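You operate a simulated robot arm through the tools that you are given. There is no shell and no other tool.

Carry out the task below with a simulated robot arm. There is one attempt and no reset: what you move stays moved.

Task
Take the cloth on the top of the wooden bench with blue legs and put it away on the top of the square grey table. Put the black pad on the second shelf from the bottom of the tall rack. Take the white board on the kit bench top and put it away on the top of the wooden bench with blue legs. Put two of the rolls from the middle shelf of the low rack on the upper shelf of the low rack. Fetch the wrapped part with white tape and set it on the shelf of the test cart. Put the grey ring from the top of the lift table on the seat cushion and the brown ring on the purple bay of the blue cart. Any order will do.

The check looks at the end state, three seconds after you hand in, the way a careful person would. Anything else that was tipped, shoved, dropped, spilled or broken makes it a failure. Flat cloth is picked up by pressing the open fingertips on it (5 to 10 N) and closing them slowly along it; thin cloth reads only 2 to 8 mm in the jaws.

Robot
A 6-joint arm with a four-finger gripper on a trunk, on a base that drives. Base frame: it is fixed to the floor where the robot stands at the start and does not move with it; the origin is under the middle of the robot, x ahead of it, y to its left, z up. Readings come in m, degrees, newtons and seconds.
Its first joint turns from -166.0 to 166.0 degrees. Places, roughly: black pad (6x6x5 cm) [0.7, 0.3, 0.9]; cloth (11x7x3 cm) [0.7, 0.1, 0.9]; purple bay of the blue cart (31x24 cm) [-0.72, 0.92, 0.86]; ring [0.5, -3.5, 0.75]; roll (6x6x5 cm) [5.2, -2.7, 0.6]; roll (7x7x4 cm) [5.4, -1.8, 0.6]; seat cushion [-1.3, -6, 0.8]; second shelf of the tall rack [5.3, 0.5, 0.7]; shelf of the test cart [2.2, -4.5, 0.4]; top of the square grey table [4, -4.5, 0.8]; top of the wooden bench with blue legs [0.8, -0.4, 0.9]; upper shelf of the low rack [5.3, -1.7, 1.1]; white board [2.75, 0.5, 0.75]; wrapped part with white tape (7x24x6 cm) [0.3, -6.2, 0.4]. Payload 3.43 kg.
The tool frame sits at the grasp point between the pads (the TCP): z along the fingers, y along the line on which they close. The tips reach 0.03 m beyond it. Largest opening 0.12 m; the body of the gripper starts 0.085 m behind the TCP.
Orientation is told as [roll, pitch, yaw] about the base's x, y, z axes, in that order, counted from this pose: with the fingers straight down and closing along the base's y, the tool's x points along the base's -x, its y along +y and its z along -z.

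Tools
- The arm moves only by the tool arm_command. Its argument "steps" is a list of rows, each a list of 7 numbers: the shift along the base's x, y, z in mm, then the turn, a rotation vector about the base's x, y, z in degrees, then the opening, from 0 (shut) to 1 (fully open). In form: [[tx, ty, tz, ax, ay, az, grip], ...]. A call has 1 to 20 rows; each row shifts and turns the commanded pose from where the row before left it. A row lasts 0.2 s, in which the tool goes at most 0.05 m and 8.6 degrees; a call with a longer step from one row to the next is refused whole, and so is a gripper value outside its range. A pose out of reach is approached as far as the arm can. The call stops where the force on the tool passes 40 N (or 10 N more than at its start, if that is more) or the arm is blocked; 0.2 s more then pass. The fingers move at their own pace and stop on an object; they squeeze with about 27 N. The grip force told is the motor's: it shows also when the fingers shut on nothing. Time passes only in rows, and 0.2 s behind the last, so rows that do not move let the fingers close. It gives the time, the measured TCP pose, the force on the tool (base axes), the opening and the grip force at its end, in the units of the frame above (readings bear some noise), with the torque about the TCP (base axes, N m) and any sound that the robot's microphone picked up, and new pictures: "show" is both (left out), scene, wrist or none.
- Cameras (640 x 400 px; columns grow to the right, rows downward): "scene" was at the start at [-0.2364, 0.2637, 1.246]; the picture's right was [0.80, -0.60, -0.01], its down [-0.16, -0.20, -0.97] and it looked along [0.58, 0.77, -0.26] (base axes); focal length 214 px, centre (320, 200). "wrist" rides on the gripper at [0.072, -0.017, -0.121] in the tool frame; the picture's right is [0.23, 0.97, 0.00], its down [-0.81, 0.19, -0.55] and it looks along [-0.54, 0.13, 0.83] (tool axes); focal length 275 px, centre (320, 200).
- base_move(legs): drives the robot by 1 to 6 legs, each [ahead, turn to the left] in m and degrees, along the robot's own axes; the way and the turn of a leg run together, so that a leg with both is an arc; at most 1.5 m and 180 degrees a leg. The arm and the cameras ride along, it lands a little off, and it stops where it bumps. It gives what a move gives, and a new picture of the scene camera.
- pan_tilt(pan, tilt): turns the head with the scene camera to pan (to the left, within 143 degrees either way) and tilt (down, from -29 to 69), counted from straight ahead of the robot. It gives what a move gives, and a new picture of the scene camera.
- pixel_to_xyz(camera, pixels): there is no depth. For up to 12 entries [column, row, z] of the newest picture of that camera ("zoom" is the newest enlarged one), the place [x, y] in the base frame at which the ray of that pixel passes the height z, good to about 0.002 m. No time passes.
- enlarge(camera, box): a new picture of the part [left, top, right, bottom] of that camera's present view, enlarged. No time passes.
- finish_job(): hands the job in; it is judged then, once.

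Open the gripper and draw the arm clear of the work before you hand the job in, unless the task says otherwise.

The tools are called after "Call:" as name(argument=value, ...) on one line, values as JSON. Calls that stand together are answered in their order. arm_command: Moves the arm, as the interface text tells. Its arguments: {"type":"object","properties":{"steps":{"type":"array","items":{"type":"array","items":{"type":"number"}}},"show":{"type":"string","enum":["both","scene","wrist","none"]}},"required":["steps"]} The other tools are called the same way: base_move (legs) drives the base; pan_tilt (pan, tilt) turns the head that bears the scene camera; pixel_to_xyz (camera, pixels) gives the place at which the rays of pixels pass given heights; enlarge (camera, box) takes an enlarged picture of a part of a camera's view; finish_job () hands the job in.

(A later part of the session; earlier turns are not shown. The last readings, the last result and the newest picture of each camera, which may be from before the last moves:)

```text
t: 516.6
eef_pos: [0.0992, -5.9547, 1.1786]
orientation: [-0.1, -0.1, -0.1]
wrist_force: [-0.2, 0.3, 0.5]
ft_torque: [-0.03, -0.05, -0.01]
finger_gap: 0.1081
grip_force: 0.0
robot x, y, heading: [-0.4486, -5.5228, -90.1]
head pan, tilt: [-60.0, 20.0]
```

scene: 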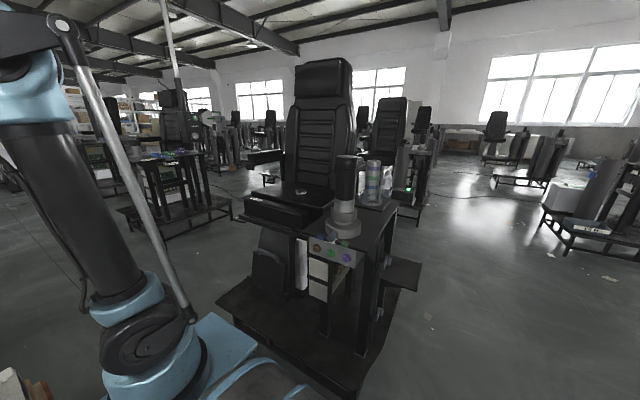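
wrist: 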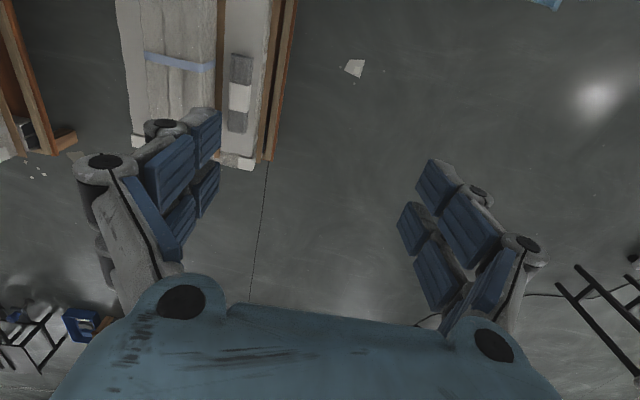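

The part is at (240,95) in the wrist view with a gap to the taped block at left. Zooming and measuring.

Call:
enlarge(camera="wrist", box=[160, 20, 320, 160])

Call:
pixel_to_xyz(camera="wrist", pixels=[[233, 53, 0.45], [253, 57, 0.45], [249, 133, 0.45], [229, 130, 0.45], [240, 95, 0.45], [215, 60, 0.5], [265, 140, 0.4], [240, 95, 0.5], [240, 95, 0.4]])

```text
2.86 times, centred on (240, 90) of wrist
```

zoom: 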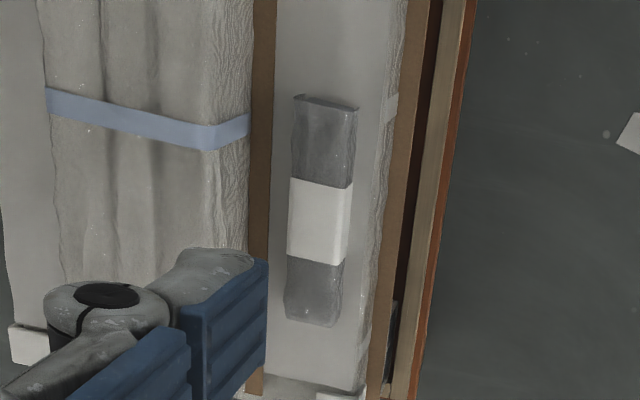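

```text
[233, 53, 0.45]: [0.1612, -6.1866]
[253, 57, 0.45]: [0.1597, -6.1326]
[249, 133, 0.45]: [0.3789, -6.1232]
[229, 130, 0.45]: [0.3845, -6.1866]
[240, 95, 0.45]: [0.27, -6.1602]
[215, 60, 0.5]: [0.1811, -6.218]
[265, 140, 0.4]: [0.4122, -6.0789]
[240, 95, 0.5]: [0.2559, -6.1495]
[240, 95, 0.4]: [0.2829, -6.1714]
```

Part: x 0.16–0.38, y -6.187…-6.127, with ≈4 cm gap behind to the taped block. I go lower above it to check clearances.

Call:
arm_command(steps=[[10, -14, -30, 0, 0, 0, 0.8], [10, -14, -30, 0, 0, 0, 0.8], [10, -14, -30, 0, 0, 0, 0.8], [10, -14, -30, 0, 0, 0, 0.8], [10, -14, -30, 0, 0, 0, 0.8], [10, -14, -30, 0, 0, 0, 0.8], [10, -14, -30, 0, 0, 0, 0.8], [10, -14, -30, 0, 0, 0, 0.8], [10, -14, -30, 0, 0, 0, 0.8], [10, -14, -30, 0, 0, 0, 0.8], [0, 0, 0, 0, 0, 0, 0.8]])

Call:
enlarge(camera="wrist", box=[180, 0, 420, 180])

```text
t: 519.0
eef_pos: [0.1936, -6.0966, 0.881]
orientation: [0.0, -0.1, -0.3]
wrist_force: [0.1, 0.4, 0.1]
ft_torque: [0.02, -0.01, 0.0]
finger_gap: 0.0959
grip_force: 0.0
robot x, y, heading: [-0.4478, -5.5183, -89.9]
head pan, tilt: [-60.0, 20.0]
```

scene: 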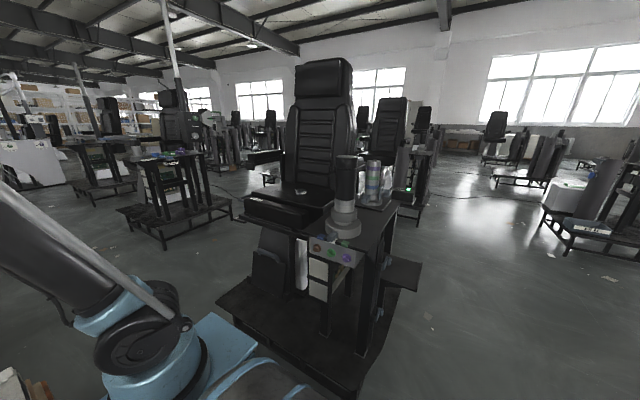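
wrist: 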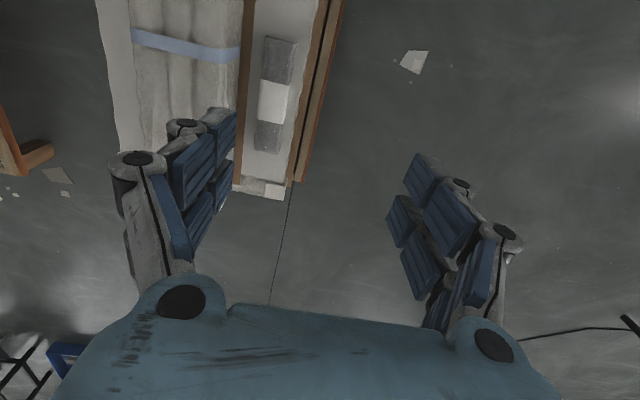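

```text
2.22 times, centred on (300, 90) of wrist
```

zoom: 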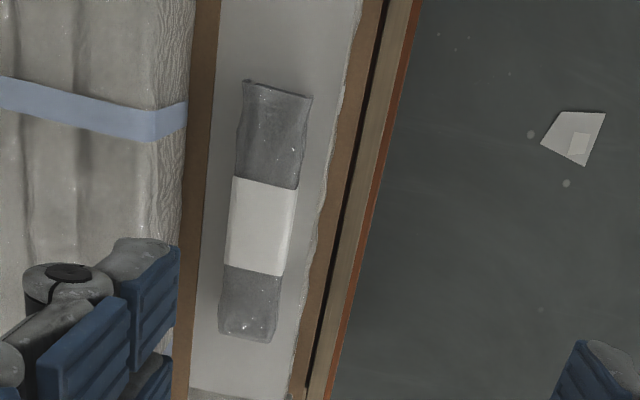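

Triangulating the part's height with this closer view.

Call:
pixel_to_xyz(camera="zoom", pixels=[[262, 226, 0.4], [262, 226, 0.45], [262, 226, 0.5], [243, 80, 0.45], [312, 96, 0.45], [275, 342, 0.45], [220, 335, 0.45], [183, 200, 0.45], [183, 130, 0.55], [205, 250, 0.45], [187, 90, 0.6]])

```text
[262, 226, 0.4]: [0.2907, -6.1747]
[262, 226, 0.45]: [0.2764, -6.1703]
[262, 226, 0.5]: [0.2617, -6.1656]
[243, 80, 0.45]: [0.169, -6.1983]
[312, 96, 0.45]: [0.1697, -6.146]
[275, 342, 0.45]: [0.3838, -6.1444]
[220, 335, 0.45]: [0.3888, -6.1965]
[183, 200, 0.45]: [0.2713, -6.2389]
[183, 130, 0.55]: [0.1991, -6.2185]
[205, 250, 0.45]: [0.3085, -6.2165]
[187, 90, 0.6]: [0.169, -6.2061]
```

Triangulation gives part top z≈0.375, centre ≈(0.298,-6.177), 6 cm wide, with the taped block's face near y≈-6.235. I nudge the base 0.06 m closer for comfortable reach.

Call:
base_move(legs=[[0.06, 0]])

Call:
arm_command(steps=[[15, 0, -30, 0, 0, 0, 0.72], [15, 0, -30, 0, 0, 0, 0.72], [15, 0, -30, 0, 0, 0, 0.72], [15, 0, -30, 0, 0, 0, 0.72], [15, 0, -30, 0, 0, 0, 0.72], [15, 0, -30, 0, 0, 0, 0.72], [10, 0, -30, 0, 0, 0, 0.72], [0, 0, 0, 0, 0, 0, 0.72]], show="wrist")

```text
t: 520.0
eef_pos: [0.1938, -6.1569, 0.8824]
orientation: [0.0, -0.1, -0.2]
wrist_force: [0.8, -0.1, -0.2]
ft_torque: [-0.04, 0.03, 0.01]
finger_gap: 0.096
grip_force: 0.1
robot x, y, heading: [-0.4468, -5.5771, -89.8]
head pan, tilt: [-60.0, 20.0]
```

scene: 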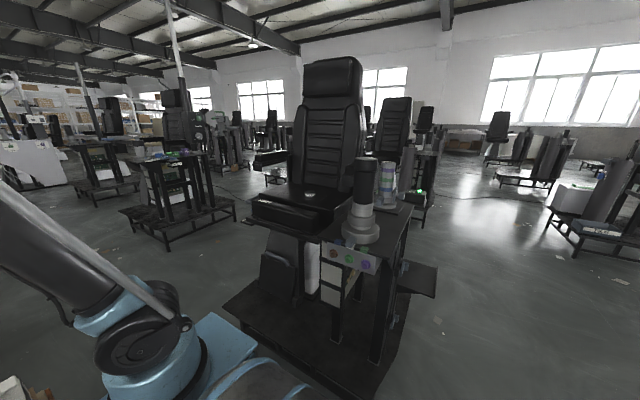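

```text
t: 521.8
eef_pos: [0.293, -6.1421, 0.6772]
orientation: [-0.8, 0.0, -0.2]
wrist_force: [-0.3, 0.2, -0.4]
ft_torque: [0.02, 0.01, 0.0]
finger_gap: 0.0865
grip_force: 0.1
robot x, y, heading: [-0.4453, -5.5792, -89.7]
head pan, tilt: [-60.0, 20.0]
```

wrist: 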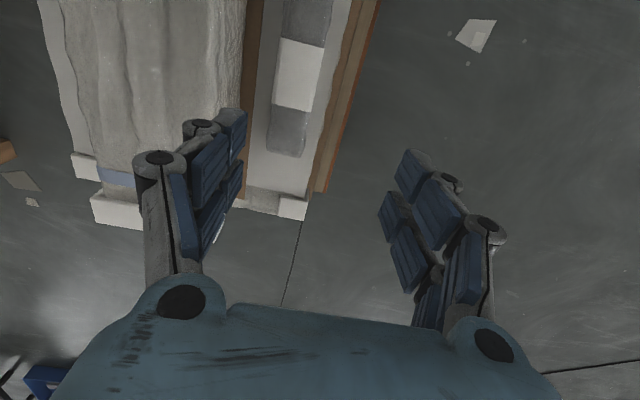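

Call:
enlarge(camera="wrist", box=[180, 0, 420, 180])

Call:
pixel_to_xyz(camera="wrist", pixels=[[297, 77, 0.375], [281, 38, 0.375], [322, 48, 0.375], [312, 113, 0.375], [272, 103, 0.375], [301, 157, 0.375], [266, 148, 0.375], [245, 60, 0.45], [243, 60, 0.5], [262, 60, 0.33]])

```text
2.22 times, centred on (300, 90) of wrist
```

zoom: 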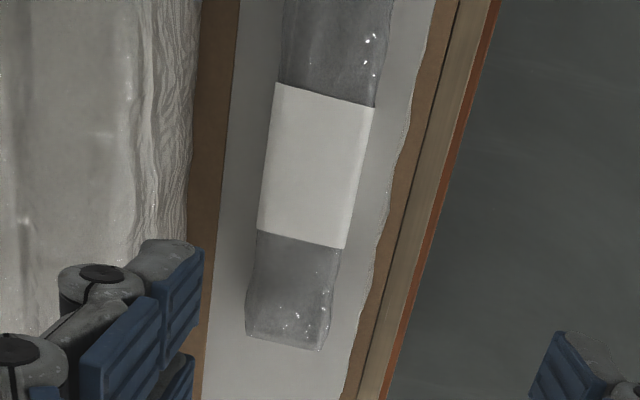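

```text
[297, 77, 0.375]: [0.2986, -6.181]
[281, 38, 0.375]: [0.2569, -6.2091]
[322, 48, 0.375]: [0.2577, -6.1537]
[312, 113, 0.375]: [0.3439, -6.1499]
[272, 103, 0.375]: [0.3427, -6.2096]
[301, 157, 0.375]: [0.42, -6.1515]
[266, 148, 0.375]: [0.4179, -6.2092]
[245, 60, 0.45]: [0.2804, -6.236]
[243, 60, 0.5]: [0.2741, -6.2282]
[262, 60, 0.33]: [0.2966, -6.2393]
```

Part edges y -6.209…-6.151 at z 0.375, taped block face ≈-6.235. To clear the knuckles I lean the hand 14° north (fingers pointing slightly south) with a small opening, and approach above.

Call:
arm_command(steps=[[1, -8, -20, -3.5, 0, 0, 0.62], [1, -8, -20, -3.5, 0, 0, 0.62], [1, -8, -20, -3.5, 0, 0, 0.62], [1, -6, -20, -3, 0, 0, 0.62], [0, 0, -25, 0, 0, 0, 0.62], [0, 0, -25, 0, 0, 0, 0.62], [0, 0, 0, 0, 0, 0, 0.62]])

Call:
enlarge(camera="wrist", box=[140, 0, 460, 200])

```text
t: 523.4
eef_pos: [0.2966, -6.174, 0.5504]
orientation: [-14.3, -0.2, -0.2]
wrist_force: [1.0, 1.2, -0.5]
ft_torque: [0.01, -0.04, 0.0]
finger_gap: 0.0743
grip_force: 0.0
robot x, y, heading: [-0.4485, -5.5794, -89.9]
head pan, tilt: [-60.0, 20.0]
```

scene: 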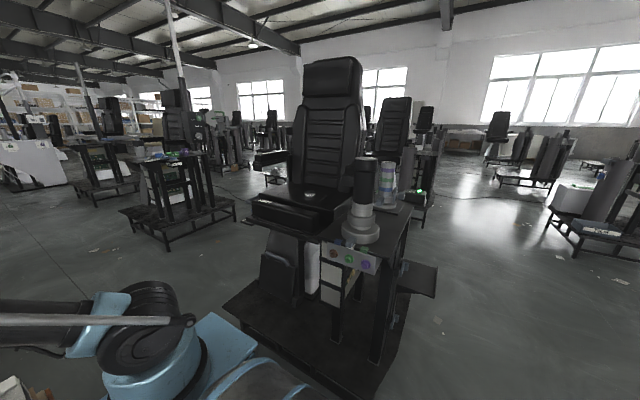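
wrist: 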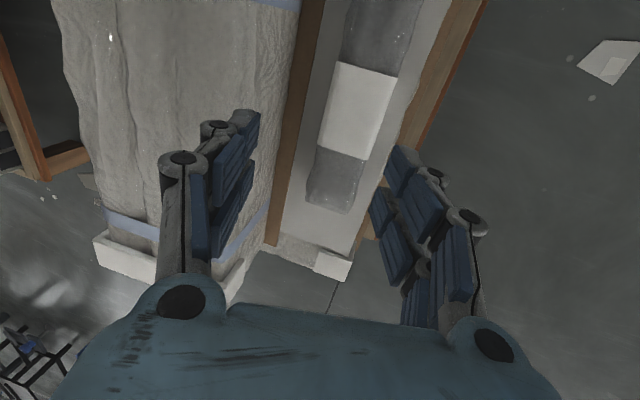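

```text
2.00 times, centred on (300, 100) of wrist
```

zoom: 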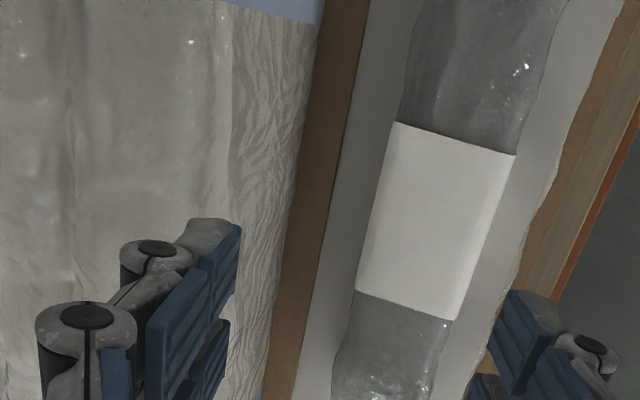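

Now I measure the block's top edge, its foot, the board edge and the part's edges in this tilted view.

Call:
pixel_to_xyz(camera="wrist", pixels=[[255, 60, 0.45], [255, 60, 0.5], [255, 60, 0.4], [287, 85, 0.32], [287, 85, 0.35], [307, 85, 0.32], [331, 85, 0.375], [394, 85, 0.375], [331, 105, 0.375], [388, 105, 0.375], [357, 100, 0.375], [427, 85, 0.315]])

```text
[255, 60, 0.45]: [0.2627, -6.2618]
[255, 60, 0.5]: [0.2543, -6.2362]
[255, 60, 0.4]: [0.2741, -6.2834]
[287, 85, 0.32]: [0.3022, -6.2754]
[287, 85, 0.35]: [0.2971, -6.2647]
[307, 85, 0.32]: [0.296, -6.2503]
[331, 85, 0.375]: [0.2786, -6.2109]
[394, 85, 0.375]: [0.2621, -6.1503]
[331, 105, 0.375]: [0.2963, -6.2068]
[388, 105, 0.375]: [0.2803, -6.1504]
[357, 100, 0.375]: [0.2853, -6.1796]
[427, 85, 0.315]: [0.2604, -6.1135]
```

Block's face is ≈-6.25 at knuckle height, so there's room. I lower along the vertical to z≈0.40.

Call:
arm_command(steps=[[0, 2, -35, 0, 0, 0, 0.63], [0, 0, -35, 0, 0, 0, 0.63], [0, 0, -30, 0, 0, 0, 0.63], [0, 0, -25, 0, 0, 0, 0.63], [0, 0, -15, 0, 0, 0, 0.63], [0, 0, -8, 0, 0, 0, 0.63], [0, 0, 0, 0, 0, 0, 0.63]], show="wrist")

```text
t: 525.0
eef_pos: [0.2979, -6.173, 0.4026]
orientation: [-14.3, -0.2, -0.2]
wrist_force: [0.6, 0.1, 0.1]
ft_torque: [0.01, 0.0, 0.03]
finger_gap: 0.0757
grip_force: 0.1
robot x, y, heading: [-0.4446, -5.5779, -89.8]
head pan, tilt: [-60.0, 20.0]
```

wrist: 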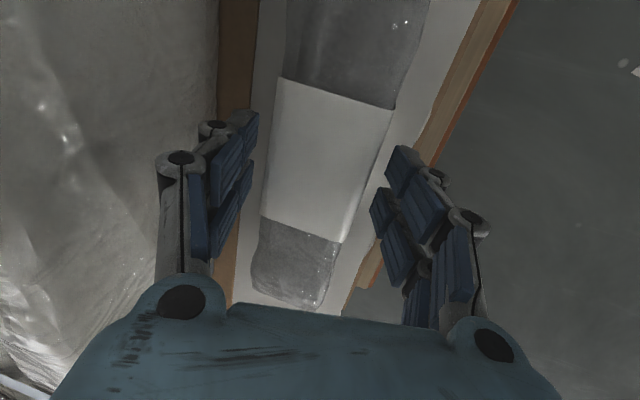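

Fingers straddle the white tape region. I lower another 30 mm to z≈0.372.

Call:
arm_command(steps=[[0, 0, -10, 0, 0, 0, 0.63], [0, 0, -10, 0, 0, 0, 0.63], [0, 0, -6, 0, 0, 0, 0.63], [0, 0, -4, 0, 0, 0, 0.63], [0, 0, 0, 0, 0, 0, 0.63]], show="wrist")

```text
t: 526.2
eef_pos: [0.298, -6.1725, 0.3721]
orientation: [-14.3, -0.2, -0.1]
wrist_force: [-0.1, 1.2, 7.2]
ft_torque: [-0.29, 0.1, 0.05]
finger_gap: 0.0785
grip_force: 1.4
robot x, y, heading: [-0.4421, -5.5795, -89.7]
head pan, tilt: [-60.0, 20.0]
```

wrist: 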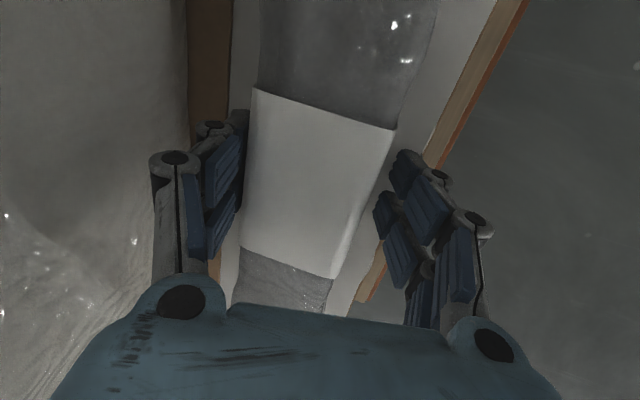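

Light contact with the part's side (7 N). Closing on it slowly now.

Call:
arm_command(steps=[[0, 0, 0, 0, 0, 0, 0.58], [0, 0, 0, 0, 0, 0, 0.52], [0, 0, 0, 0, 0, 0, 0.46], [0, 0, 0, 0, 0, 0, 0.4], [0, 0, 0, 0, 0, 0, 0.35], [0, 0, 0, 0, 0, 0, 0.35]], show="wrist")

```text
t: 527.1
eef_pos: [0.298, -6.1703, 0.3809]
orientation: [-15.1, -0.2, -0.2]
wrist_force: [-0.1, 4.9, 9.4]
ft_torque: [0.66, -0.06, 0.06]
finger_gap: 0.0673
grip_force: 16.3
robot x, y, heading: [-0.4487, -5.5805, -90.0]
head pan, tilt: [-60.0, 20.0]
stopped in row 4: the force on the tool passed its limit at 46 N (the readings are from after the stop); the commanded pose is now the measured one
```

wrist: 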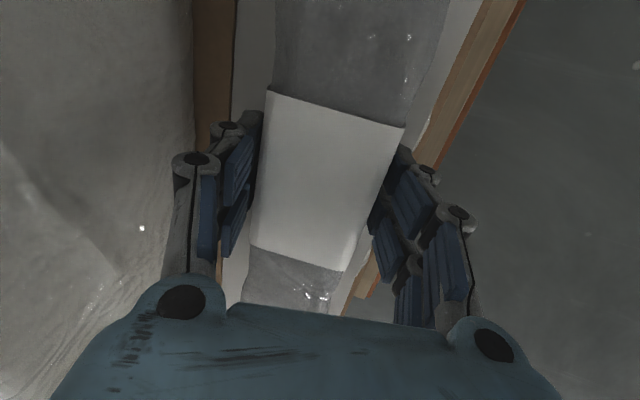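

The part is between the pads (gap 0.067). I ease up 3 mm and complete the grip.

Call:
arm_command(steps=[[0, 0, 2, 0, 0, 0, 0.5], [0, 0, 1, 0, 0, 0, 0.45], [0, 0, 0, 0, 0, 0, 0.4], [0, 0, 0, 0, 0, 0, 0.35], [0, 0, 0, 0, 0, 0, 0.3]], show="wrist")

```text
t: 528.3
eef_pos: [0.2989, -6.1693, 0.3825]
orientation: [-15.1, -0.2, -0.2]
wrist_force: [-1.6, 1.9, 3.9]
ft_torque: [0.32, 0.33, 0.0]
finger_gap: 0.0655
grip_force: 27.2
robot x, y, heading: [-0.4454, -5.5753, -90.0]
head pan, tilt: [-60.0, 20.0]
```

wrist: 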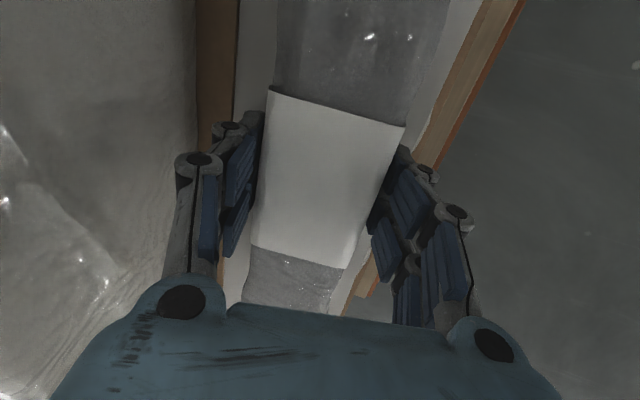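

Gripped with 27 N at gap 0.0655. I lift gently straight up with slight northward drift.

Call:
arm_command(steps=[[0, 1, 5, 0, 0, 0, 0.3], [0, 2, 8, 0, 0, 0, 0.3], [0, 3, 12, 0, 0, 0, 0.3], [0, 3, 15, 0, 0, 0, 0.3], [0, 3, 20, 0, 0, 0, 0.3], [0, 0, 0, 0, 0, 0, 0.3]], show="wrist")

```text
t: 529.7
eef_pos: [0.2964, -6.1573, 0.4412]
orientation: [-15.1, -0.2, -0.2]
wrist_force: [-0.4, -0.2, -5.5]
ft_torque: [0.03, -0.01, 0.01]
finger_gap: 0.0622
grip_force: 26.9
robot x, y, heading: [-0.4462, -5.5795, -89.9]
head pan, tilt: [-60.0, 20.0]
```

wrist: 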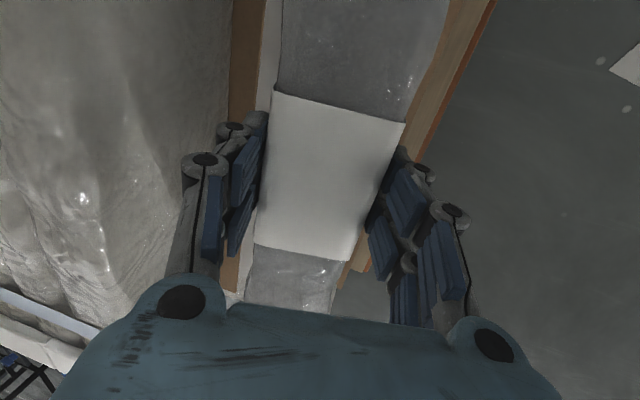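

The part is held (weight ≈5 N). I raise it, straighten the tool, and bring it round to the robot's front.

Call:
arm_command(steps=[[0, 4, 42, 0, 0, 0, 0.3], [0, 4, 43, 0, 0, 0, 0.3], [0, 4, 43, 0, 0, 0, 0.3], [0, 4, 43, 1, 0, 0, 0.3], [0, 4, 43, 2, 0, 0, 0.3], [0, 4, 43, 2, 0, 0, 0.3], [0, 4, 43, 2, 0, 0, 0.3], [0, 4, 43, 2, 0, 0, 0.3], [-10, 4, 43, 2, 0, 0, 0.3], [-20, 4, 42, 2, 0, 0, 0.3], [-30, 4, 35, 2, 0, 0, 0.3], [-40, 5, 25, 0, 0, 0, 0.3], [-44, 8, 15, 0, 0, 0, 0.3], [-44, 8, 10, 0, 0, 0, 0.3], [-44, 8, 5, 0, 0, 0, 0.3], [-44, 8, 0, 0, 0, 0, 0.3], [-44, 8, 0, 0, 0, 0, 0.3], [-44, 8, 0, 0, 0, 0, 0.3], [0, 0, 0, 0, 0, 0, 0.3]])

```text
t: 533.7
eef_pos: [-0.0644, -6.0579, 0.9618]
orientation: [-0.2, -0.1, -0.1]
wrist_force: [-0.4, -0.7, -5.5]
ft_torque: [0.01, 0.0, -0.01]
finger_gap: 0.0621
grip_force: 27.0
robot x, y, heading: [-0.4448, -5.5775, -89.8]
head pan, tilt: [-60.0, 20.0]
```

scene: 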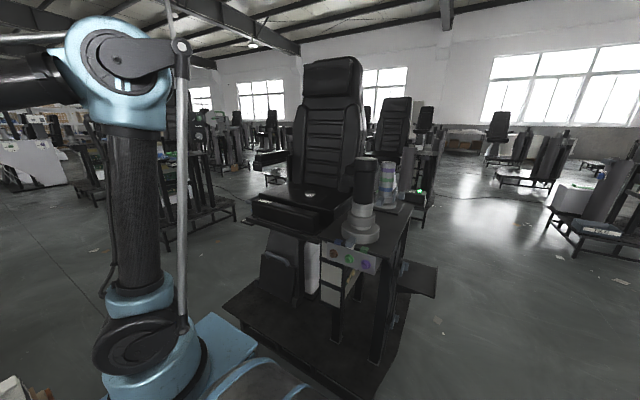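
wrist: 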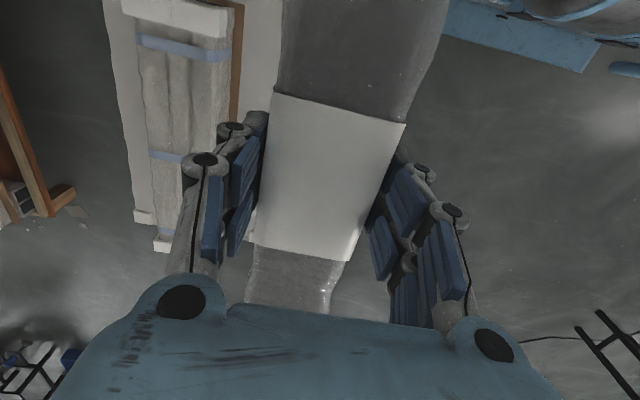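

Part held level at z≈0.96. I tuck it toward the front at z≈1.15 before driving to the test cart.

Call:
arm_command(steps=[[-40, 8, 20, 0, 0, 0, 0.3], [-40, 8, 20, 0, 0, 0, 0.3], [-40, 8, 20, 0, 0, 0, 0.3], [-40, 8, 20, 0, 0, 0, 0.3], [-40, 8, 20, 0, 0, 0, 0.3], [-40, 8, 20, 0, 0, 0, 0.3], [-40, 8, 20, 0, 0, 0, 0.3], [-40, 8, 20, 0, 0, 0, 0.3], [-40, 8, 20, 0, 0, 0, 0.3], [0, 0, 0, 0, 0, 0, 0.3]], show="wrist")

```text
t: 535.9
eef_pos: [-0.4253, -5.9894, 1.1402]
orientation: [-0.2, -0.1, -0.1]
wrist_force: [-0.5, -0.1, -4.9]
ft_torque: [-0.04, 0.04, 0.01]
finger_gap: 0.0621
grip_force: 27.2
robot x, y, heading: [-0.4474, -5.5792, -89.8]
head pan, tilt: [-60.0, 20.0]
```

wrist: 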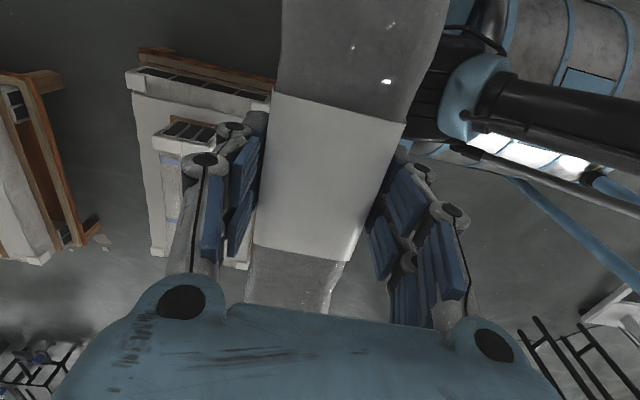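

I back up to y≈-4.83, turn to the east and approach the test cart's west end.

Call:
base_move(legs=[[-0.75, 0], [0, 102.5], [1.2, 0], [0, -12.5]])

Call:
pan_tilt(pan=-5, tilt=30)

```text
t: 551.7
eef_pos: [1.1165, -4.4991, 1.1396]
orientation: [-0.1, -0.2, 89.7]
wrist_force: [-0.2, 0.1, -5.1]
ft_torque: [0.01, -0.02, 0.0]
finger_gap: 0.0615
grip_force: 27.0
robot x, y, heading: [0.7128, -4.5189, 0.0]
head pan, tilt: [-60.0, 20.0]
```

scene: 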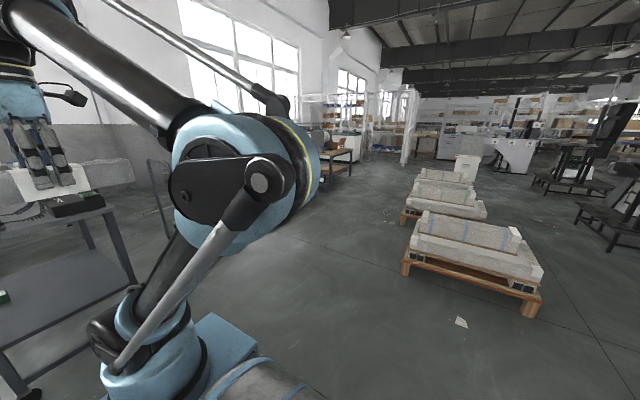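

```text
t: 552.9
eef_pos: [1.1054, -4.5003, 1.1442]
orientation: [-0.9, 0.0, 89.7]
wrist_force: [-0.1, 0.2, -5.3]
ft_torque: [0.0, -0.01, -0.01]
finger_gap: 0.0619
grip_force: 27.1
robot x, y, heading: [0.7076, -4.5168, 0.3]
head pan, tilt: [-5.0, 30.0]
```

scene: 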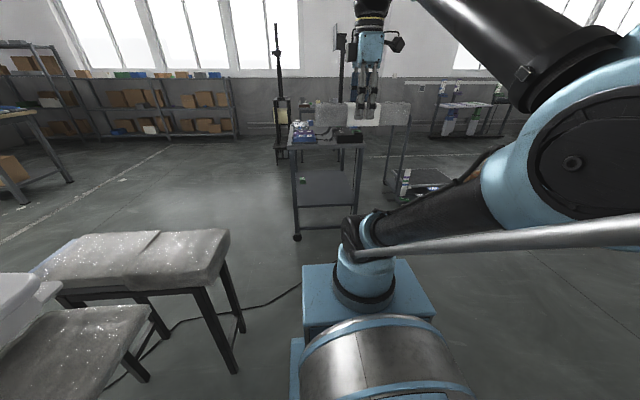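

The cart's west end is straight ahead. Zooming and measuring its feet, shelf and deck.

Call:
enlarge(camera="scene", box=[270, 100, 430, 250])

Call:
pixel_to_xyz(camera="scene", pixels=[[297, 239, 0], [350, 232, 0], [299, 207, 0.3], [299, 207, 0.25], [290, 148, 0.75], [363, 146, 0.75], [290, 148, 0.7], [363, 146, 0.7], [302, 175, 0.3], [355, 205, 0.3]])

```text
2.67 times, centred on (350, 175) of scene
```

zoom: 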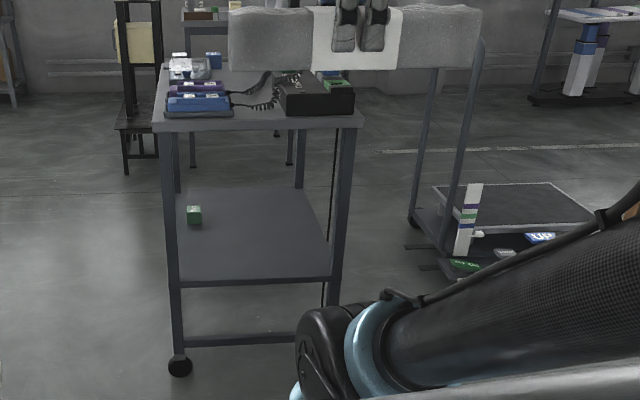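

```text
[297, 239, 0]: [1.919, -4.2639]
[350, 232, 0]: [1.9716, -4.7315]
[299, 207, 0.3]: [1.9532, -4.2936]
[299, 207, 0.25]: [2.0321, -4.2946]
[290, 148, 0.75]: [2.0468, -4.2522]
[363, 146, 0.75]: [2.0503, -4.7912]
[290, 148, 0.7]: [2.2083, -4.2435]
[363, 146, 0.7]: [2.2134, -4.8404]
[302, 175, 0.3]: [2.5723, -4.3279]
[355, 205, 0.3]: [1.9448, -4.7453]
```

Shelf ≈0.32 high with west edge x≈1.92, deck underside ≈0.75. I move the base 0.22 m closer, then bring the part forward with a forward tilt.

Call:
base_move(legs=[[0.22, 0]])

Call:
arm_command(steps=[[38, -2, -10, 0, -4, 0, 0.3], [38, -2, -10, 0, -4, 0, 0.3], [38, -2, -10, 0, -4, 0, 0.3], [38, -2, -10, 0, -4, 0, 0.3], [38, -2, -10, 0, -4, 0, 0.3], [38, -2, -15, 0, -4, 0, 0.3], [38, -2, -20, 0, -4, 0, 0.3], [38, -2, -25, 0, -4, 0, 0.3], [38, -2, -25, 0, -3, 0, 0.3], [0, 0, 0, 0, 0, 0, 0.3]], show="both")

```text
t: 554.6
eef_pos: [1.329, -4.4952, 1.1463]
orientation: [-0.7, -0.1, 90.1]
wrist_force: [-0.7, -0.7, -5.6]
ft_torque: [-0.02, 0.01, 0.03]
finger_gap: 0.0617
grip_force: 27.1
robot x, y, heading: [0.9308, -4.5158, 0.4]
head pan, tilt: [-5.0, 30.0]
```

scene: 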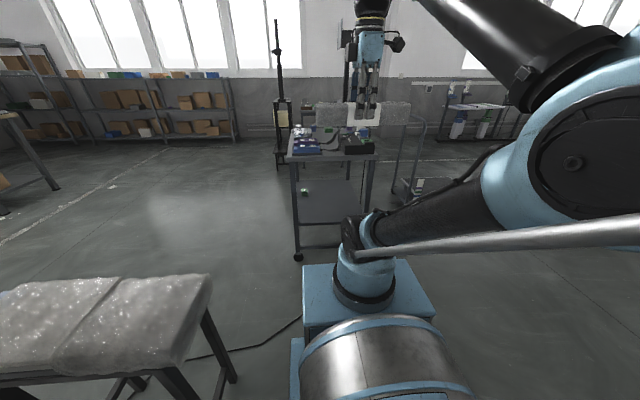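

```text
t: 556.8
eef_pos: [1.6538, -4.5157, 1.0163]
orientation: [-36.5, 0.0, 90.1]
wrist_force: [0.0, 0.2, -4.9]
ft_torque: [0.0, 0.11, -0.02]
finger_gap: 0.0619
grip_force: 26.5
robot x, y, heading: [0.9364, -4.5227, 0.4]
head pan, tilt: [-5.0, 30.0]
```

scene: 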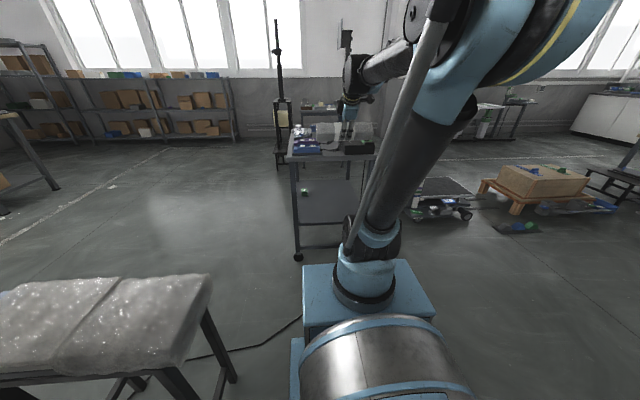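
wrist: 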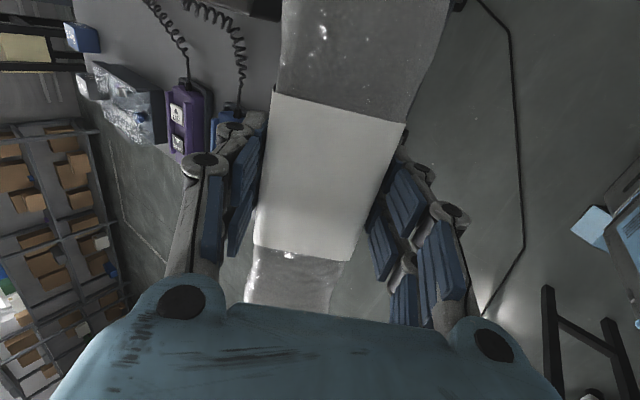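

I re-measure the cart's west edge from this closer view before lowering.

Call:
enlarge(camera="scene", box=[270, 110, 400, 270])

Call:
pixel_to_xyz(camera="scene", pixels=[[298, 258, 0], [299, 224, 0.3], [299, 224, 0.35], [289, 160, 0.75], [289, 160, 0.8], [374, 158, 0.8], [303, 190, 0.34], [298, 222, 0.32]])

```text
2.50 times, centred on (335, 190) of scene
```

zoom: 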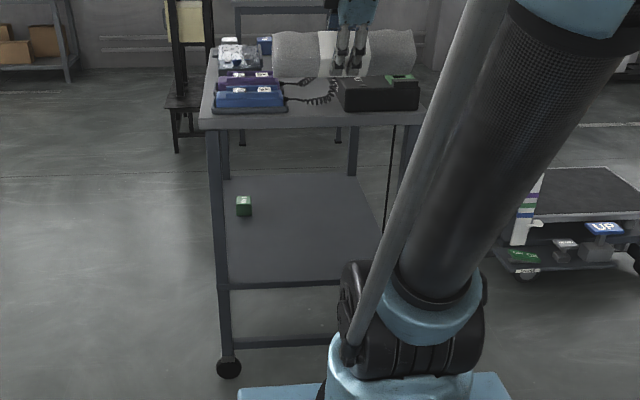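

```text
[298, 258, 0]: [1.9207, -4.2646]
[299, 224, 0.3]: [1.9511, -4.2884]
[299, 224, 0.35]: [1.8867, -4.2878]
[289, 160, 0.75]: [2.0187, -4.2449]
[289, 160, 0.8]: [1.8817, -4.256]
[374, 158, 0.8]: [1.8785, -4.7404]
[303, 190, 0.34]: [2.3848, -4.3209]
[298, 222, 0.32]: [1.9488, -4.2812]
```

Deck edge x≈1.88 (z≈0.8), shelf ≈0.34. I lower the part outside the cart at x≈1.65 to z≈0.5.

Call:
arm_command(steps=[[0, 0, -43, 0, 0, 0, 0.3], [0, 0, -43, 0, 0, 0, 0.3], [0, 0, -43, 0, 0, 0, 0.3], [0, 0, -43, 0, 0, 0, 0.3], [0, 0, -43, 0, 0, 0, 0.3], [0, 0, -43, 0, 0, 0, 0.3], [0, 0, -43, 0, 0, 0, 0.3], [0, 0, -43, 0, 0, 0, 0.3], [0, 0, -43, 0, 0, 0, 0.3], [0, 0, -43, 0, 0, 0, 0.3], [0, 0, -43, 0, 0, 0, 0.3], [0, 0, -40, 0, 0, 0, 0.3], [0, 0, 0, 0, 0, 0, 0.3]], show="both")

```text
t: 559.6
eef_pos: [1.6953, -4.5127, 0.6604]
orientation: [-36.5, 0.0, 90.3]
wrist_force: [-0.2, -0.1, -4.4]
ft_torque: [-0.01, 0.08, -0.01]
finger_gap: 0.0618
grip_force: 27.5
out of reach, approached as far as the arm can: row 8, 9, 10, 11, 12
robot x, y, heading: [0.9347, -4.5191, 0.5]
head pan, tilt: [-5.0, 30.0]
```

scene: 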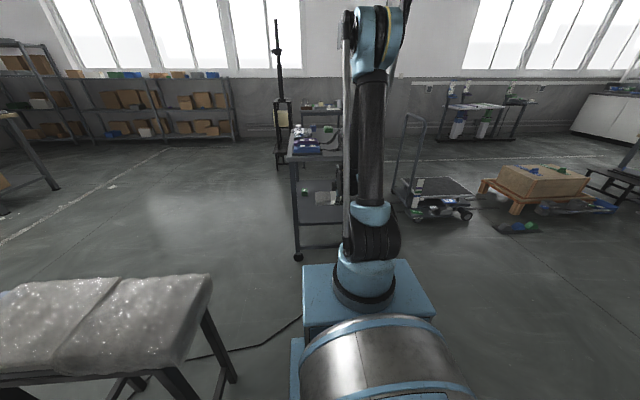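
wrist: 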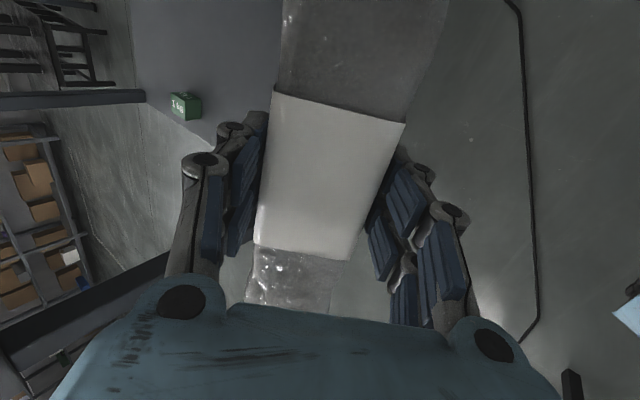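

At this short radius the arm can't go lower. I'll raise, back the base off 0.3 m, lower with the arm farther extended, and then drive in.

Call:
arm_command(steps=[[0, 0, 43, 0, 0, 0, 0.3], [0, 0, 43, 0, 0, 0, 0.3], [0, 0, 43, 0, 0, 0, 0.3], [0, 0, 43, 0, 0, 0, 0.3], [0, 0, 43, 0, 0, 0, 0.3], [0, 0, 43, 0, 0, 0, 0.3], [0, 0, 0, 0, 0, 0, 0.3]], show="none")

```text
t: 561.2
eef_pos: [1.6959, -4.5136, 0.9176]
orientation: [-36.5, 0.0, 90.1]
wrist_force: [0.0, -0.3, -5.5]
ft_torque: [-0.04, 0.07, 0.0]
finger_gap: 0.0615
grip_force: 27.4
robot x, y, heading: [0.9355, -4.5189, 0.6]
head pan, tilt: [-5.0, 30.0]
```

Now backing the base 0.32 m.

Call:
base_move(legs=[[-0.32, -0.5]])

Call:
arm_command(steps=[[35, 0, -35, 0, 0, 0, 0.3], [35, 0, -35, 0, 0, 0, 0.3], [35, 0, -35, 0, 0, 0, 0.3], [35, 0, -35, 0, 0, 0, 0.3], [35, 0, -35, 0, 0, 0, 0.3], [35, 0, -35, 0, 0, 0, 0.3], [30, 0, -35, 0, 0, 0, 0.3], [0, 0, 0, 0, 0, 0, 0.3]], show="none")

```text
t: 563.4
eef_pos: [1.3702, -4.5254, 0.9176]
orientation: [-36.6, 0.0, 89.3]
wrist_force: [0.5, 0.3, -5.7]
ft_torque: [-0.03, 0.06, -0.03]
finger_gap: 0.0617
grip_force: 27.0
robot x, y, heading: [0.6054, -4.5147, -0.2]
head pan, tilt: [-5.0, 30.0]
```

scene: 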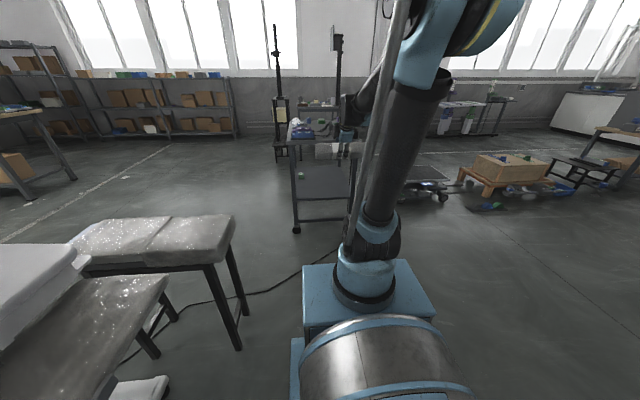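

```text
t: 565.2
eef_pos: [1.6004, -4.5265, 0.6813]
orientation: [-37.2, -0.1, 89.3]
wrist_force: [-0.1, 0.0, -3.7]
ft_torque: [-0.02, 0.07, 0.0]
finger_gap: 0.0618
grip_force: 26.6
robot x, y, heading: [0.6101, -4.5207, -0.3]
head pan, tilt: [-5.0, 30.0]
```

TCP at rel 0.99, z 0.68. I lower to z≈0.47 at rel ≈1.04 (still 0.24 m short of the cart).

Call:
arm_command(steps=[[8, 0, -35, 0, 0, 0, 0.3], [8, 0, -35, 0, 0, 0, 0.3], [8, 0, -35, 0, 0, 0, 0.3], [8, 0, -35, 0, 0, 0, 0.3], [8, 0, -35, 0, 0, 0, 0.3], [8, 0, -33, 0, 0, 0, 0.3], [0, 0, 0, 0, 0, 0, 0.3]], show="both")

```text
t: 566.8
eef_pos: [1.6491, -4.5273, 0.4759]
orientation: [-37.1, 0.0, 89.2]
wrist_force: [0.3, -0.4, -5.1]
ft_torque: [0.0, 0.08, -0.04]
finger_gap: 0.0616
grip_force: 27.1
robot x, y, heading: [0.6055, -4.5173, -0.5]
head pan, tilt: [-5.0, 30.0]
```

scene: 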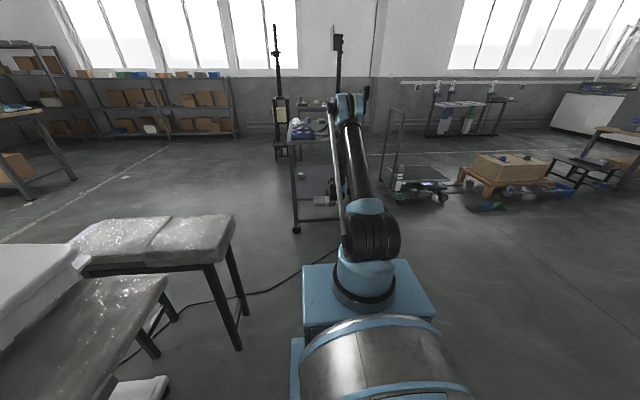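
wrist: 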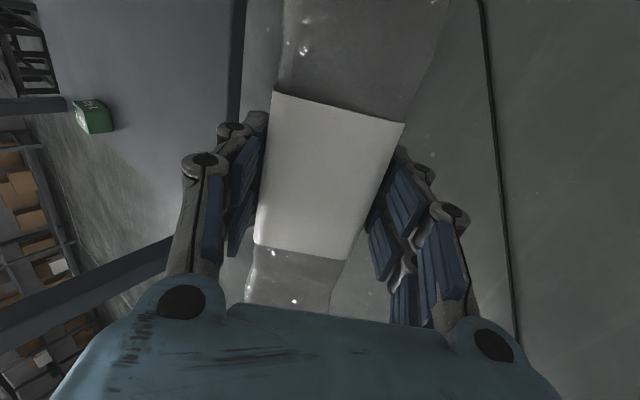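

Measuring the shelf's west edge and legs in the wrist view.

Call:
pixel_to_xyz(camera="wrist", pixels=[[240, 40, 0.34], [228, 110, 0.34], [240, 40, 0.32], [240, 40, 0.36], [165, 240, 0.34], [93, 125, 0.34], [130, 260, 0.5]])

Call:
enlarge(camera="scene", box=[270, 90, 410, 250])

```text
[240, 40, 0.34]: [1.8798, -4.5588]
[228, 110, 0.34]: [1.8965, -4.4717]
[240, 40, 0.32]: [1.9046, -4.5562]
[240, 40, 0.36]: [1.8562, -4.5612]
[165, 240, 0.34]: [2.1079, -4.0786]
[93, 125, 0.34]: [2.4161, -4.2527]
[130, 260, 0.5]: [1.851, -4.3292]
```

```text
2.50 times, centred on (340, 170) of scene
```

zoom: 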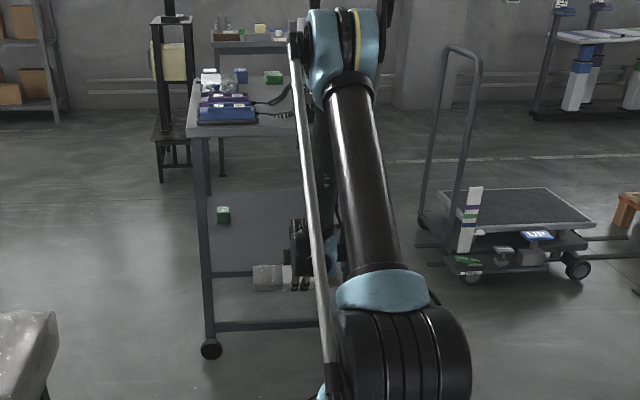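

Shelf edge x≈1.885; the part clears it by ≈6 cm in height. I drive forward 0.30 m to insert it under the deck.

Call:
base_move(legs=[[0.2, 0.5]])

Call:
enlarge(camera="wrist", box=[0, 0, 640, 400])

```text
t: 568.5
eef_pos: [1.8556, -4.5149, 0.4762]
orientation: [-37.2, -0.1, 90.0]
wrist_force: [0.2, -0.4, -5.6]
ft_torque: [0.0, 0.06, 0.0]
finger_gap: 0.0617
grip_force: 27.2
robot x, y, heading: [0.8135, -4.5238, 0.2]
head pan, tilt: [-5.0, 30.0]
```

scene: 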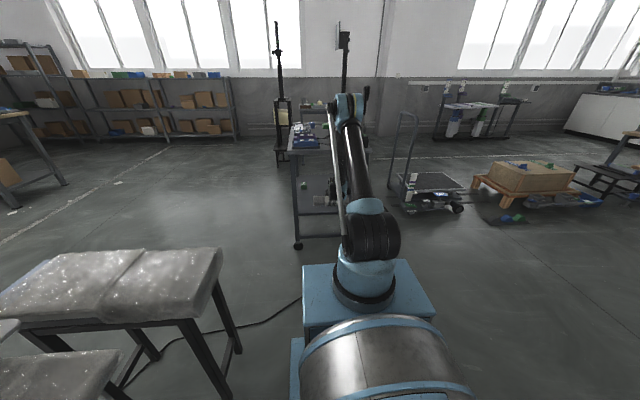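

```text
1.00 times, centred on (320, 200) of wrist (not enlarged: the box is as wide or as high as the picture)
```

zoom: 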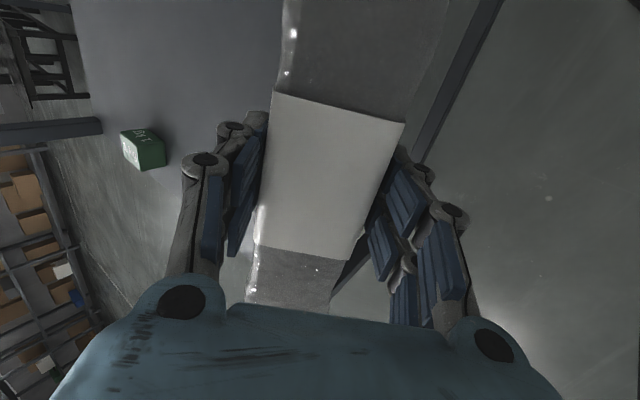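

Part is halfway over the shelf. I drive another 0.11 m.

Call:
base_move(legs=[[0.11, 0]])

Call:
enlarge(camera="wrist", box=[0, 0, 640, 400])

```text
t: 569.6
eef_pos: [1.9576, -4.5147, 0.4881]
orientation: [-37.9, 0.1, 89.9]
wrist_force: [0.3, -0.4, -5.8]
ft_torque: [-0.03, 0.07, 0.0]
finger_gap: 0.0617
grip_force: 27.4
robot x, y, heading: [0.9278, -4.5174, 0.4]
head pan, tilt: [-5.0, 30.0]
```

scene: 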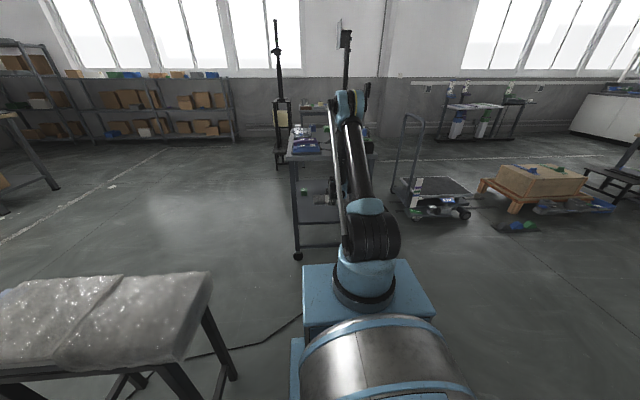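

```text
1.00 times, centred on (320, 200) of wrist (not enlarged: the box is as wide or as high as the picture)
```

zoom: 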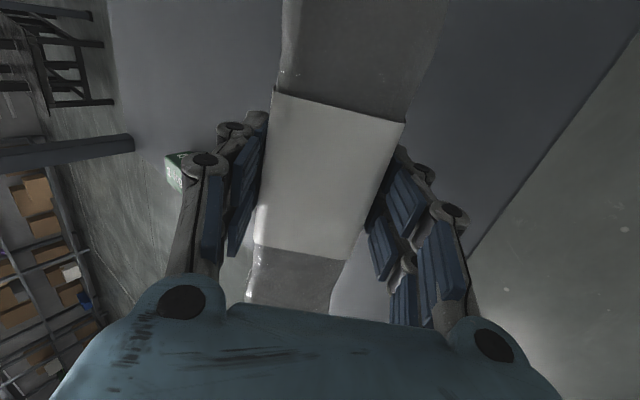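

Well over the shelf. I lower the part 55 mm.

Call:
arm_command(steps=[[2, 0, -15, 0, 0, 0, 0.3], [2, 0, -15, 0, 0, 0, 0.3], [2, 0, -13, 0, 0, 0, 0.3], [2, 0, -12, 0, 0, 0, 0.3], [0, 0, 0, 0, 0, 0, 0.3]], show="wrist")

```text
t: 570.9
eef_pos: [1.96, -4.5164, 0.4463]
orientation: [-38.4, 0.0, 90.0]
wrist_force: [1.0, 0.2, -5.5]
ft_torque: [0.01, 0.07, -0.02]
finger_gap: 0.0619
grip_force: 27.2
robot x, y, heading: [0.9262, -4.5197, 0.3]
head pan, tilt: [-5.0, 30.0]
```

wrist: 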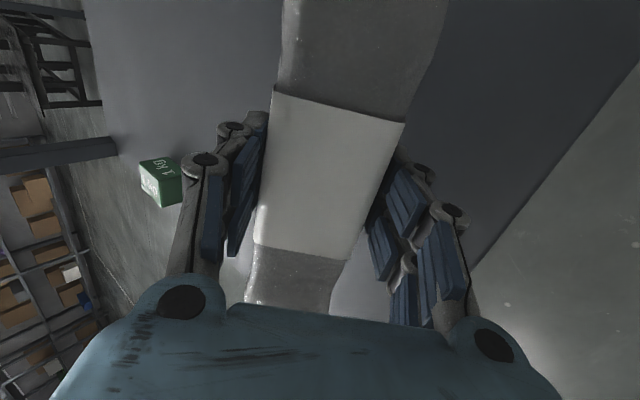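

I lower 18 mm more, then reduce the tilt from 38° to about 28° in small turns watching the force.

Call:
arm_command(steps=[[0, 0, -10, 0, 0, 0, 0.3], [0, 0, -8, 0, 0, 0, 0.3], [0, 0, 0, 0, 2.5, 0, 0.3], [0, 0, 0, 0, 2.5, 0, 0.3], [0, 0, 0, 0, 2.5, 0, 0.3], [0, 0, 0, 0, 2.5, 0, 0.3], [0, 0, 0, 0, 0, 0, 0.3]], show="both")

```text
t: 572.5
eef_pos: [1.963, -4.5142, 0.4296]
orientation: [-28.6, -0.1, 90.0]
wrist_force: [0.3, -0.4, -6.1]
ft_torque: [-0.03, 0.08, 0.01]
finger_gap: 0.062
grip_force: 27.1
out of reach, approached as far as the arm can: row 2
robot x, y, heading: [0.9232, -4.517, 0.4]
head pan, tilt: [-5.0, 30.0]
```

scene: 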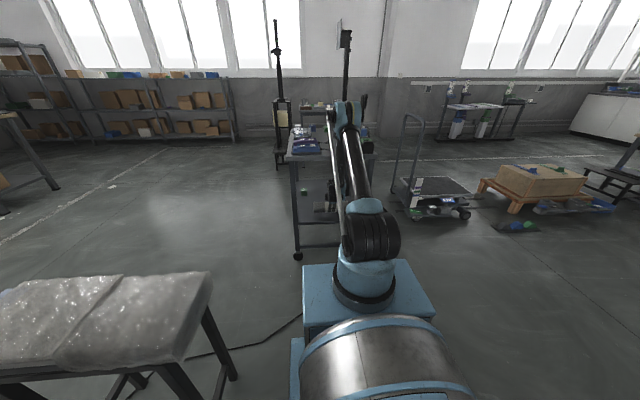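
wrist: 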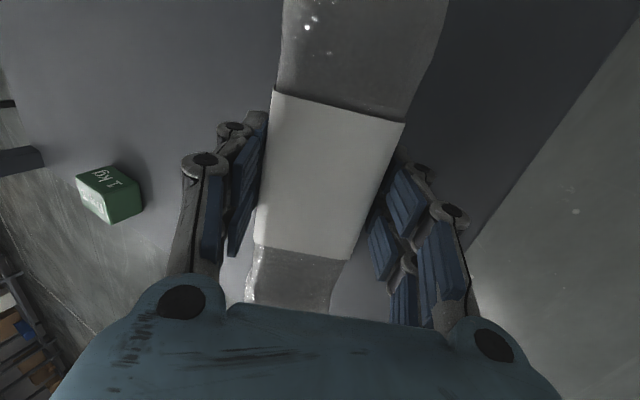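

Tilt is 28.6° without contact. I keep lowering in small steps.

Call:
arm_command(steps=[[0, 0, -5, 0, 0, 0, 0.3], [0, 0, -5, 0, 0, 0, 0.3], [0, 0, 0, 0, 0, 0, 0.3]], show="none")

Call:
arm_command(steps=[[0, 0, -4, 0, 0, 0, 0.3], [0, 0, 0, 0, 0, 0, 0.3]], show="none")

```text
t: 573.2
eef_pos: [1.9616, -4.5146, 0.4208]
orientation: [-28.6, -0.1, 90.0]
wrist_force: [0.6, -0.5, -4.8]
ft_torque: [0.0, 0.05, -0.01]
finger_gap: 0.0619
grip_force: 26.8
robot x, y, heading: [0.9239, -4.5192, 0.3]
head pan, tilt: [-5.0, 30.0]
```

```text
t: 573.9
eef_pos: [1.9619, -4.5137, 0.4178]
orientation: [-28.5, -0.2, 90.0]
wrist_force: [-0.7, 0.6, 3.8]
ft_torque: [0.78, 0.13, -0.02]
finger_gap: 0.0617
grip_force: 26.8
robot x, y, heading: [0.9257, -4.5209, 0.4]
head pan, tilt: [-5.0, 30.0]
```

Light contact of the near lower edge (shelf ≈0.348). I open gradually so the part settles onto the shelf.

Call:
arm_command(steps=[[0, 0, 0, 0, 0, 0, 0.48], [0, 0, 0, 0, 0, 0, 0.52], [0, 0, 0, 0, 0, 0, 0.55], [0, 0, 0, 0, 0, 0, 0.58], [0, 0, 0, 0, 0, 0, 0.62], [0, 0, 0, 0, 0, 0, 0.66], [0, 0, 0, 0, 0, 0, 0.66]], show="wrist")

```text
t: 575.5
eef_pos: [1.9628, -4.515, 0.4165]
orientation: [-28.5, -0.1, 90.0]
wrist_force: [0.0, 1.1, 0.5]
ft_torque: [-0.04, -0.05, 0.02]
finger_gap: 0.0795
grip_force: 0.1
robot x, y, heading: [0.92, -4.5198, 0.4]
head pan, tilt: [-5.0, 30.0]
```

wrist: 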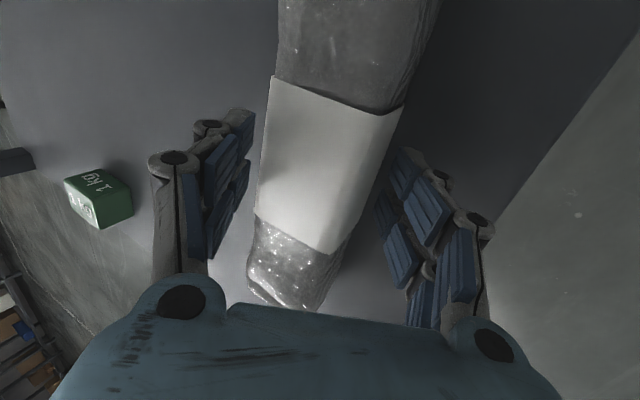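

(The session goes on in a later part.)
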